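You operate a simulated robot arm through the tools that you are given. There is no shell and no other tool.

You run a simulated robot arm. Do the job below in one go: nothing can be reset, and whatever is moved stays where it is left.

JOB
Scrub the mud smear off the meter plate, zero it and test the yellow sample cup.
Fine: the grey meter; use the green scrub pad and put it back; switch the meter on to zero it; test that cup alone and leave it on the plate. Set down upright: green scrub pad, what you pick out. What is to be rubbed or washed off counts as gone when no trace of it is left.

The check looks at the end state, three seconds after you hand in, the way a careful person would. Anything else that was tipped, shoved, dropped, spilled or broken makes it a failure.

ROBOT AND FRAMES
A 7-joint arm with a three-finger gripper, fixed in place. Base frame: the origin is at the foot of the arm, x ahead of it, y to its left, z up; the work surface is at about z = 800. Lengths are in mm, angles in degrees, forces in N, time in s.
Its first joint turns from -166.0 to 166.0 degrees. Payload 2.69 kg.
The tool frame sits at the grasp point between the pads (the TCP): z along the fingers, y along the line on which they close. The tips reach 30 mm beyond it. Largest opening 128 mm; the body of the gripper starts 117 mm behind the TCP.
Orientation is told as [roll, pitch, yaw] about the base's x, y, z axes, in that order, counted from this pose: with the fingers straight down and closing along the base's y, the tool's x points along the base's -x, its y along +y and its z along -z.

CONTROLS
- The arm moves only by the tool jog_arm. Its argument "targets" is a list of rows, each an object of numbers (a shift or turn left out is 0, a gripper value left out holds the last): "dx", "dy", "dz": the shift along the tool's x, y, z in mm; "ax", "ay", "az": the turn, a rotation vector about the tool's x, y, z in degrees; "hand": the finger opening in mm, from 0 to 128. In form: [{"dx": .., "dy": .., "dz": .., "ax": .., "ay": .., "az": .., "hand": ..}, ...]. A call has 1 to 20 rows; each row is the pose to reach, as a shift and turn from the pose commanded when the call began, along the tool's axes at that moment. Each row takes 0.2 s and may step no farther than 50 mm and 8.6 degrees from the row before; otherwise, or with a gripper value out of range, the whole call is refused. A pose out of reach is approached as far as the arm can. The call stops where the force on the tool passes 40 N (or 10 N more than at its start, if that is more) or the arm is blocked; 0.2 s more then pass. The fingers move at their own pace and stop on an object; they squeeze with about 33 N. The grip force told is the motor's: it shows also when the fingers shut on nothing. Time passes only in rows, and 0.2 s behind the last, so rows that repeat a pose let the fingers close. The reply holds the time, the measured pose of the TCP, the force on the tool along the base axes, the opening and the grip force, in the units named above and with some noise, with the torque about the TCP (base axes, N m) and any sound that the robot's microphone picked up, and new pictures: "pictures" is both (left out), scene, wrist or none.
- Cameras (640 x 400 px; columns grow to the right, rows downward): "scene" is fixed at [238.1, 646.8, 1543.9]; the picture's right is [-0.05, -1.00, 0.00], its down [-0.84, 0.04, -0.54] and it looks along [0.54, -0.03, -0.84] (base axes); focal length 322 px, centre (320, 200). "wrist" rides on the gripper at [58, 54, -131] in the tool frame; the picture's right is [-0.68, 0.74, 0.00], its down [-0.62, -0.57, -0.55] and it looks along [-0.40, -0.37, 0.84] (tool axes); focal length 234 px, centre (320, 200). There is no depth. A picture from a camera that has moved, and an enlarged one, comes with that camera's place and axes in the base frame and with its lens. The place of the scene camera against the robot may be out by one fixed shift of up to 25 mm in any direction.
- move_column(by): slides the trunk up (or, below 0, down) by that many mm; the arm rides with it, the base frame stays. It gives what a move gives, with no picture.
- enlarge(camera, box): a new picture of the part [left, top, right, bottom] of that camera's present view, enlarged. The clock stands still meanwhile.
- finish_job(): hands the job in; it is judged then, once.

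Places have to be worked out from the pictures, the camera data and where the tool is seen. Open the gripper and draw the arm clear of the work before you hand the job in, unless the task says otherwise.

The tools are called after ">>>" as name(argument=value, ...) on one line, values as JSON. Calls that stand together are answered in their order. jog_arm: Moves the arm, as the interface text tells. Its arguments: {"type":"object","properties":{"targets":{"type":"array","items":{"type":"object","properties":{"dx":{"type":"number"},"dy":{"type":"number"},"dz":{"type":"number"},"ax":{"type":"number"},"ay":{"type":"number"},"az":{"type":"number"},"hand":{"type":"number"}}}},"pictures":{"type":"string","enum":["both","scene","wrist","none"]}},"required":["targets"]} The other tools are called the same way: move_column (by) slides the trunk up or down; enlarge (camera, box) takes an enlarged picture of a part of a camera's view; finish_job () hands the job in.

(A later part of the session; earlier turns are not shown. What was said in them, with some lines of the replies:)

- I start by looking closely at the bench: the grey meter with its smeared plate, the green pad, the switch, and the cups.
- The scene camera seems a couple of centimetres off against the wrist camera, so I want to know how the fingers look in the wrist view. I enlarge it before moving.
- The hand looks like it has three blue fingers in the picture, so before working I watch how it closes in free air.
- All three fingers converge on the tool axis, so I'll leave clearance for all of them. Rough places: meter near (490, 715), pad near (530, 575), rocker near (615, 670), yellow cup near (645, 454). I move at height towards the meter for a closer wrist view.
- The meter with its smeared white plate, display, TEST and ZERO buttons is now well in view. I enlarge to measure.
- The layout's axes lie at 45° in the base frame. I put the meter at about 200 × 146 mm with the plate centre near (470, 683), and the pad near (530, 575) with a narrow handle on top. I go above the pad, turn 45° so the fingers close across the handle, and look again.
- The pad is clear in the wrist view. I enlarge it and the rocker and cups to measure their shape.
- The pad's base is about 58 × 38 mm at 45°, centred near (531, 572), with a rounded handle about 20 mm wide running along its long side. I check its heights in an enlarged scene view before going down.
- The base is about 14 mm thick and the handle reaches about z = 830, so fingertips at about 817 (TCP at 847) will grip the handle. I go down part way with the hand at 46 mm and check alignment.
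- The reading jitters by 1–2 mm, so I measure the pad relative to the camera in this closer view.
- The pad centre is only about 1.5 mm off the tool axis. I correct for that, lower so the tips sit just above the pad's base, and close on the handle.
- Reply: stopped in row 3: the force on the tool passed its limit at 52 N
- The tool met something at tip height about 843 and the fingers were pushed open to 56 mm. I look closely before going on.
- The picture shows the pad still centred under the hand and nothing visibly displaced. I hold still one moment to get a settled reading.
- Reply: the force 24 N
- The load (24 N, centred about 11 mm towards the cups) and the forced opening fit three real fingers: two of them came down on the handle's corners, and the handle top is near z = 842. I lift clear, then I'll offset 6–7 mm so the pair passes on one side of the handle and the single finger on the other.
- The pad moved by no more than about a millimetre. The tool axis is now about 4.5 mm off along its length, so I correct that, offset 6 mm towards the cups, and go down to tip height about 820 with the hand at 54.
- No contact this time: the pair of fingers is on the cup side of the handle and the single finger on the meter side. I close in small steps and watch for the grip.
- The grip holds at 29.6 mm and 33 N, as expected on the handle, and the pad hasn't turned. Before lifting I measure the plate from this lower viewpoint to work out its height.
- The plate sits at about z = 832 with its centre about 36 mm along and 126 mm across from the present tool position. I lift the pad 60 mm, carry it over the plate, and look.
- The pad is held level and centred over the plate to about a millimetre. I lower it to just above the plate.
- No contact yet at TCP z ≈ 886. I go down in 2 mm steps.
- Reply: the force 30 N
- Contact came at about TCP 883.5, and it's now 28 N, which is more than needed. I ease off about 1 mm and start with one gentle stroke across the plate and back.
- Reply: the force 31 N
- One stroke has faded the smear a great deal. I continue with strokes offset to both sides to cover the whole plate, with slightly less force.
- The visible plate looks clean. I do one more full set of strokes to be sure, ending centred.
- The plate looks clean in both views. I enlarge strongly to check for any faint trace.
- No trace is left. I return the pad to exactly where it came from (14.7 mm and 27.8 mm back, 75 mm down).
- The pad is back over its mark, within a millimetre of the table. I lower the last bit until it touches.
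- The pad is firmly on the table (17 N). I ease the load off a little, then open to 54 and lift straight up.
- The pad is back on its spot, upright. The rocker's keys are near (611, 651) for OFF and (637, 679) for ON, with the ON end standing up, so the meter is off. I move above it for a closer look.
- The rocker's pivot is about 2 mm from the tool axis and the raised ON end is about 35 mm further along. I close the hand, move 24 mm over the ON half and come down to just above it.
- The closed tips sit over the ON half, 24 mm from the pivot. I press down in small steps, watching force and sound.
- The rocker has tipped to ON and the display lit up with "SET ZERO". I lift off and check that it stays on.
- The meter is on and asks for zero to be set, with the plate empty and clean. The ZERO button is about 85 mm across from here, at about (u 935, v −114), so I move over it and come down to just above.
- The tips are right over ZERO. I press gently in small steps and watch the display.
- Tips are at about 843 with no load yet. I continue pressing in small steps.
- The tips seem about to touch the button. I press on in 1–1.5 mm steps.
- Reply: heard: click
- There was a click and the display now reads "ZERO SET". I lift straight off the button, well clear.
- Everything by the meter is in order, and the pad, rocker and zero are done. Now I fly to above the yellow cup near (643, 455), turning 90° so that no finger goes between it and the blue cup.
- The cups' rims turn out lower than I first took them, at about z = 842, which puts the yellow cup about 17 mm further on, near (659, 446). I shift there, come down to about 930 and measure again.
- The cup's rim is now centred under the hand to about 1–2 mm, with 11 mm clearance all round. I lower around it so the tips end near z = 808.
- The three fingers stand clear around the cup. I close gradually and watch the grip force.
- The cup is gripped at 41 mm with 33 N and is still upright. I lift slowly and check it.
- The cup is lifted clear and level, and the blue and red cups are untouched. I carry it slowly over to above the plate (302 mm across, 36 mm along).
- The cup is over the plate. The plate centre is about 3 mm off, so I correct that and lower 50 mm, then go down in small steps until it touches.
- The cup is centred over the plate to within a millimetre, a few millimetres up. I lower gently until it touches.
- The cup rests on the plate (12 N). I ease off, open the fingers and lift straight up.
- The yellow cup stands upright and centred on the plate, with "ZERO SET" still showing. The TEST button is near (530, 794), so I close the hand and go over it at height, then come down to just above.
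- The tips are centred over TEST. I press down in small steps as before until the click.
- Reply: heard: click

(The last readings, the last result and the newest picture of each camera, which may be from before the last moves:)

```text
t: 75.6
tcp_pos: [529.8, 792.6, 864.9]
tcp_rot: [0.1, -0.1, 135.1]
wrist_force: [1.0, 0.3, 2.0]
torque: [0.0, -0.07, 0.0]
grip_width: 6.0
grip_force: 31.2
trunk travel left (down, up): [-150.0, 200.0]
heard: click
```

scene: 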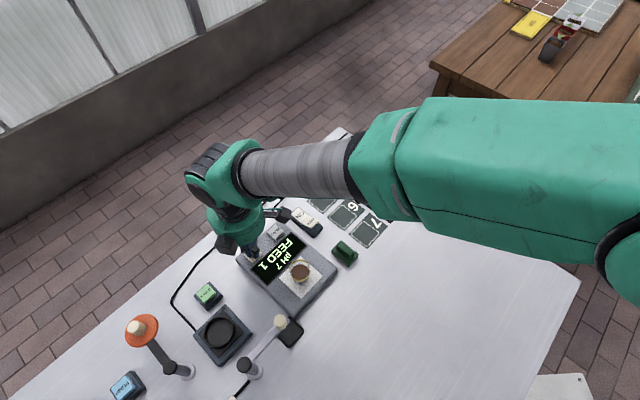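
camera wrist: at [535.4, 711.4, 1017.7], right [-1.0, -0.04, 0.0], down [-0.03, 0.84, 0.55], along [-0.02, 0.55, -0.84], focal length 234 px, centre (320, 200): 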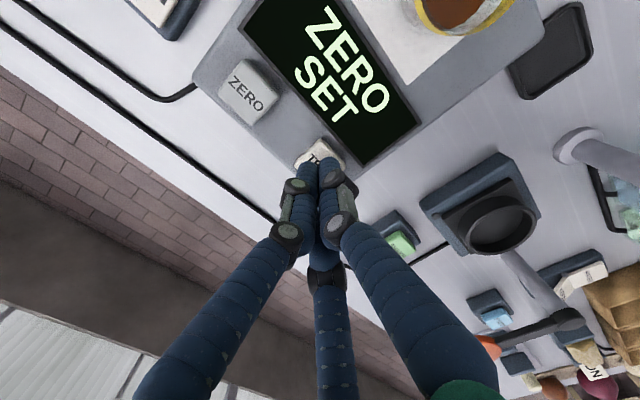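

A click, and the display now shows a reading ("pH 7 / FEED 1"). I lift straight off and look closely.

>>> jog_arm(targets=[{"dz": -10}, {"dz": -35}, {"dz": -75}, {"dz": -115}, {"dz": -115}])

>>> enlarge(camera="scene", box=[220, 200, 350, 310])

>>> enlarge(camera="wrist", box=[180, 0, 460, 200])

```text
t: 76.8
tcp_pos: [531.8, 792.6, 980.2]
tcp_rot: [0.1, 0.0, 135.0]
wrist_force: [-0.1, -0.4, 0.8]
torque: [0.05, -0.02, -0.02]
grip_width: 1.8
grip_force: 30.7
trunk travel left (down, up): [-150.0, 200.0]
camera wrist: at [536.4, 712.7, 1111.4], right [-1.0, -0.04, 0.0], down [-0.03, 0.84, 0.55], along [-0.02, 0.55, -0.84], focal length 234 px, centre (320, 200)
```

scene: 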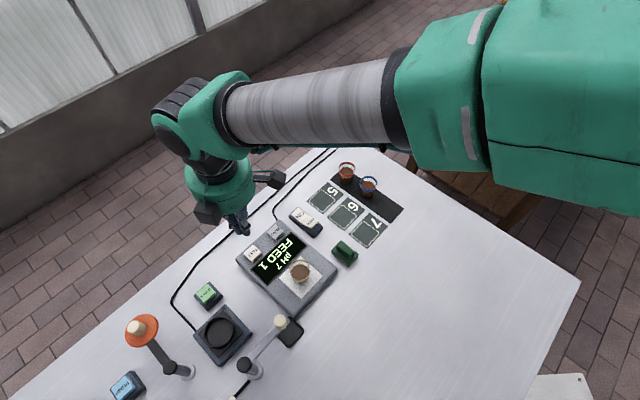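
wrist: 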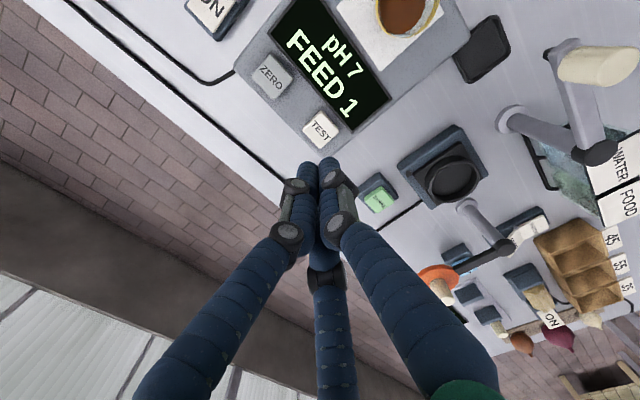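

```text
3.64 times, centred on (285, 255) of scene
camera zoom: at [238.1, 646.8, 1543.9], right [-0.05, -1.0, 0.0], down [-0.84, 0.04, -0.54], along [0.54, -0.03, -0.84], focal length 1173 px, centre (447, 0)
```

zoom: 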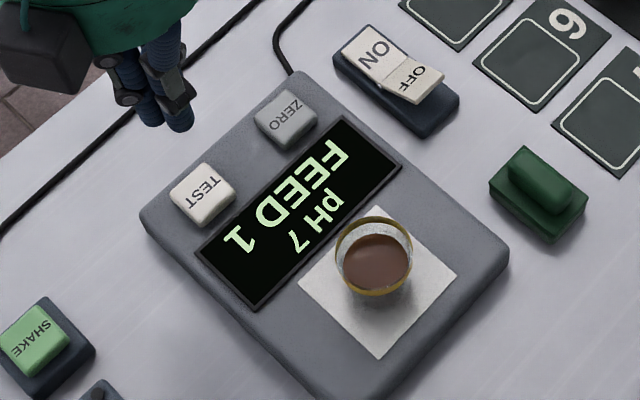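

```text
2.00 times, centred on (320, 100) of wrist
camera zoom: at [536.4, 712.7, 1111.4], right [-1.0, -0.04, 0.0], down [-0.03, 0.84, 0.55], along [-0.02, 0.55, -0.84], focal length 468 px, centre (320, 400)
```

zoom: 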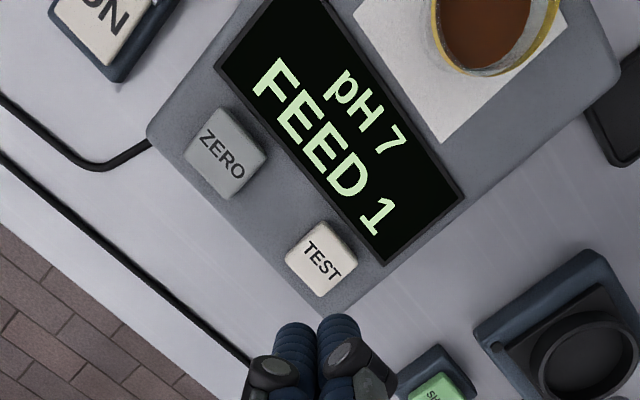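

The test is done: the meter reads "pH 7 / FEED 1" with the yellow cup alone on the plate. I raise the arm, open the hand and draw it back clear of the bench.

>>> jog_arm(targets=[{"dz": -40}, {"dz": -80}, {"dz": -120}, {"dz": -150}, {"dx": 28, "dy": 28, "dz": -150, "hand": 60}, {"dx": 58, "dy": 58, "dz": -155, "hand": 128}, {"dx": 90, "dy": 90, "dz": -160}, {"dx": 122, "dy": 122, "dz": -165}, {"dx": 154, "dy": 154, "dz": -170}, {"dx": 186, "dy": 186, "dz": -175}, {"dx": 217, "dy": 217, "dz": -180}, {"dx": 245, "dy": 245, "dz": -180}, {"dx": 245, "dy": 245, "dz": -180}])

>>> enlarge(camera="scene", box=[100, 140, 420, 400])

>>> enlarge(camera="scene", box=[220, 150, 420, 320])

```text
t: 79.6
tcp_pos: [533.4, 443.6, 1160.4]
tcp_rot: [0.1, 0.0, 134.9]
wrist_force: [-0.2, -0.2, 0.5]
torque: [0.03, 0.0, 0.03]
grip_width: 127.7
grip_force: 0.0
trunk travel left (down, up): [-150.0, 200.0]
camera wrist: at [537.1, 363.3, 1290.9], right [-1.0, -0.04, 0.0], down [-0.03, 0.84, 0.55], along [-0.02, 0.55, -0.84], focal length 234 px, centre (320, 200)
```

scene: 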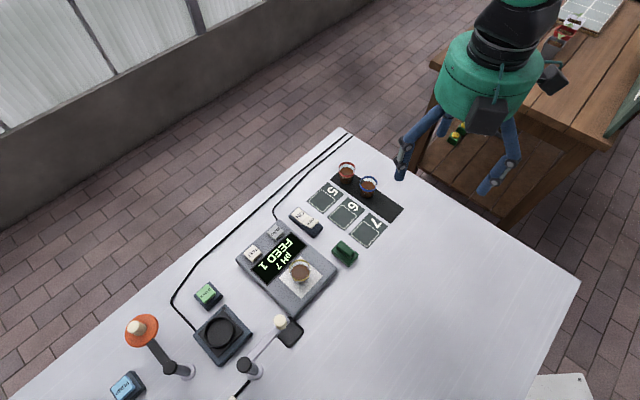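
wrist: 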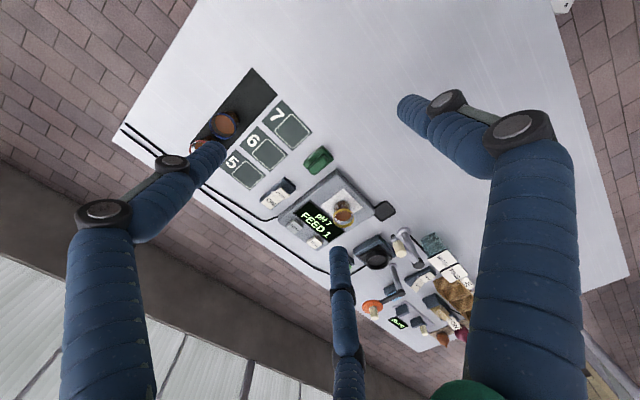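

```text
1.54 times, centred on (260, 270) of scene
camera zoom: at [238.1, 646.8, 1543.9], right [-0.05, -1.0, 0.0], down [-0.84, 0.04, -0.54], along [0.54, -0.03, -0.84], focal length 496 px, centre (412, 92)
```

zoom: 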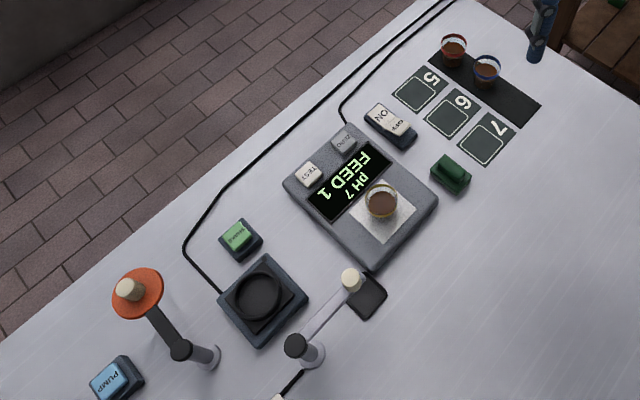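

```text
2.35 times, centred on (320, 235) of scene
camera zoom: at [238.1, 646.8, 1543.9], right [-0.05, -1.0, 0.0], down [-0.84, 0.04, -0.54], along [0.54, -0.03, -0.84], focal length 759 px, centre (320, 118)
```

zoom: 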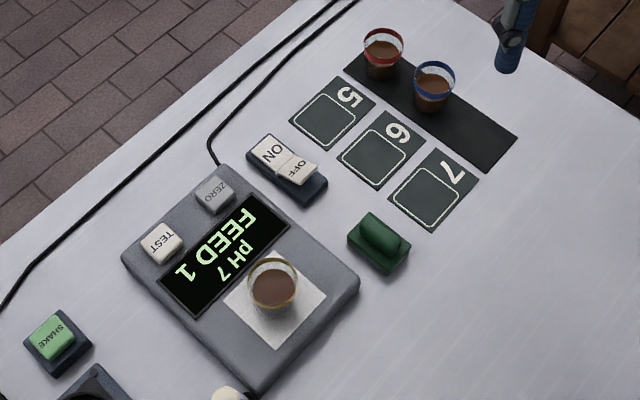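

All is in order: the plate is clean, the pad is back in place, and the meter is on, zeroed and showing the result for the yellow cup. The other cups are untouched, and the hand is open and clear of the bench. I hand the job in.

>>> finish_job()

```text
The job is handed in.
```

The mud smear is gone, the meter is zeroed, and the yellow cup has been tested. The meter reads "pH 7 / FEED 1".

- **Plate:** scrubbed with the green pad. Enlarged views before the cup went on showed no trace of the smear.
- **Pad:** set back upright on its original spot, to about a millimetre.
- **Zero:** switching the meter on brought up "SET ZERO". With the plate clean and empty I pressed ZERO, heard the click, and the display changed to "ZERO SET".
- **Test:** the yellow cup was set upright on the plate on its own, and I pressed TEST. It is still there.

On my first try at picking up the pad, the fingers came down on its handle and the arm stopped at 52 N. The pad shifted by a millimetre at most.

The red and blue cups and the rest of the bench look untouched. The hand is open and the arm is clear of the bench.
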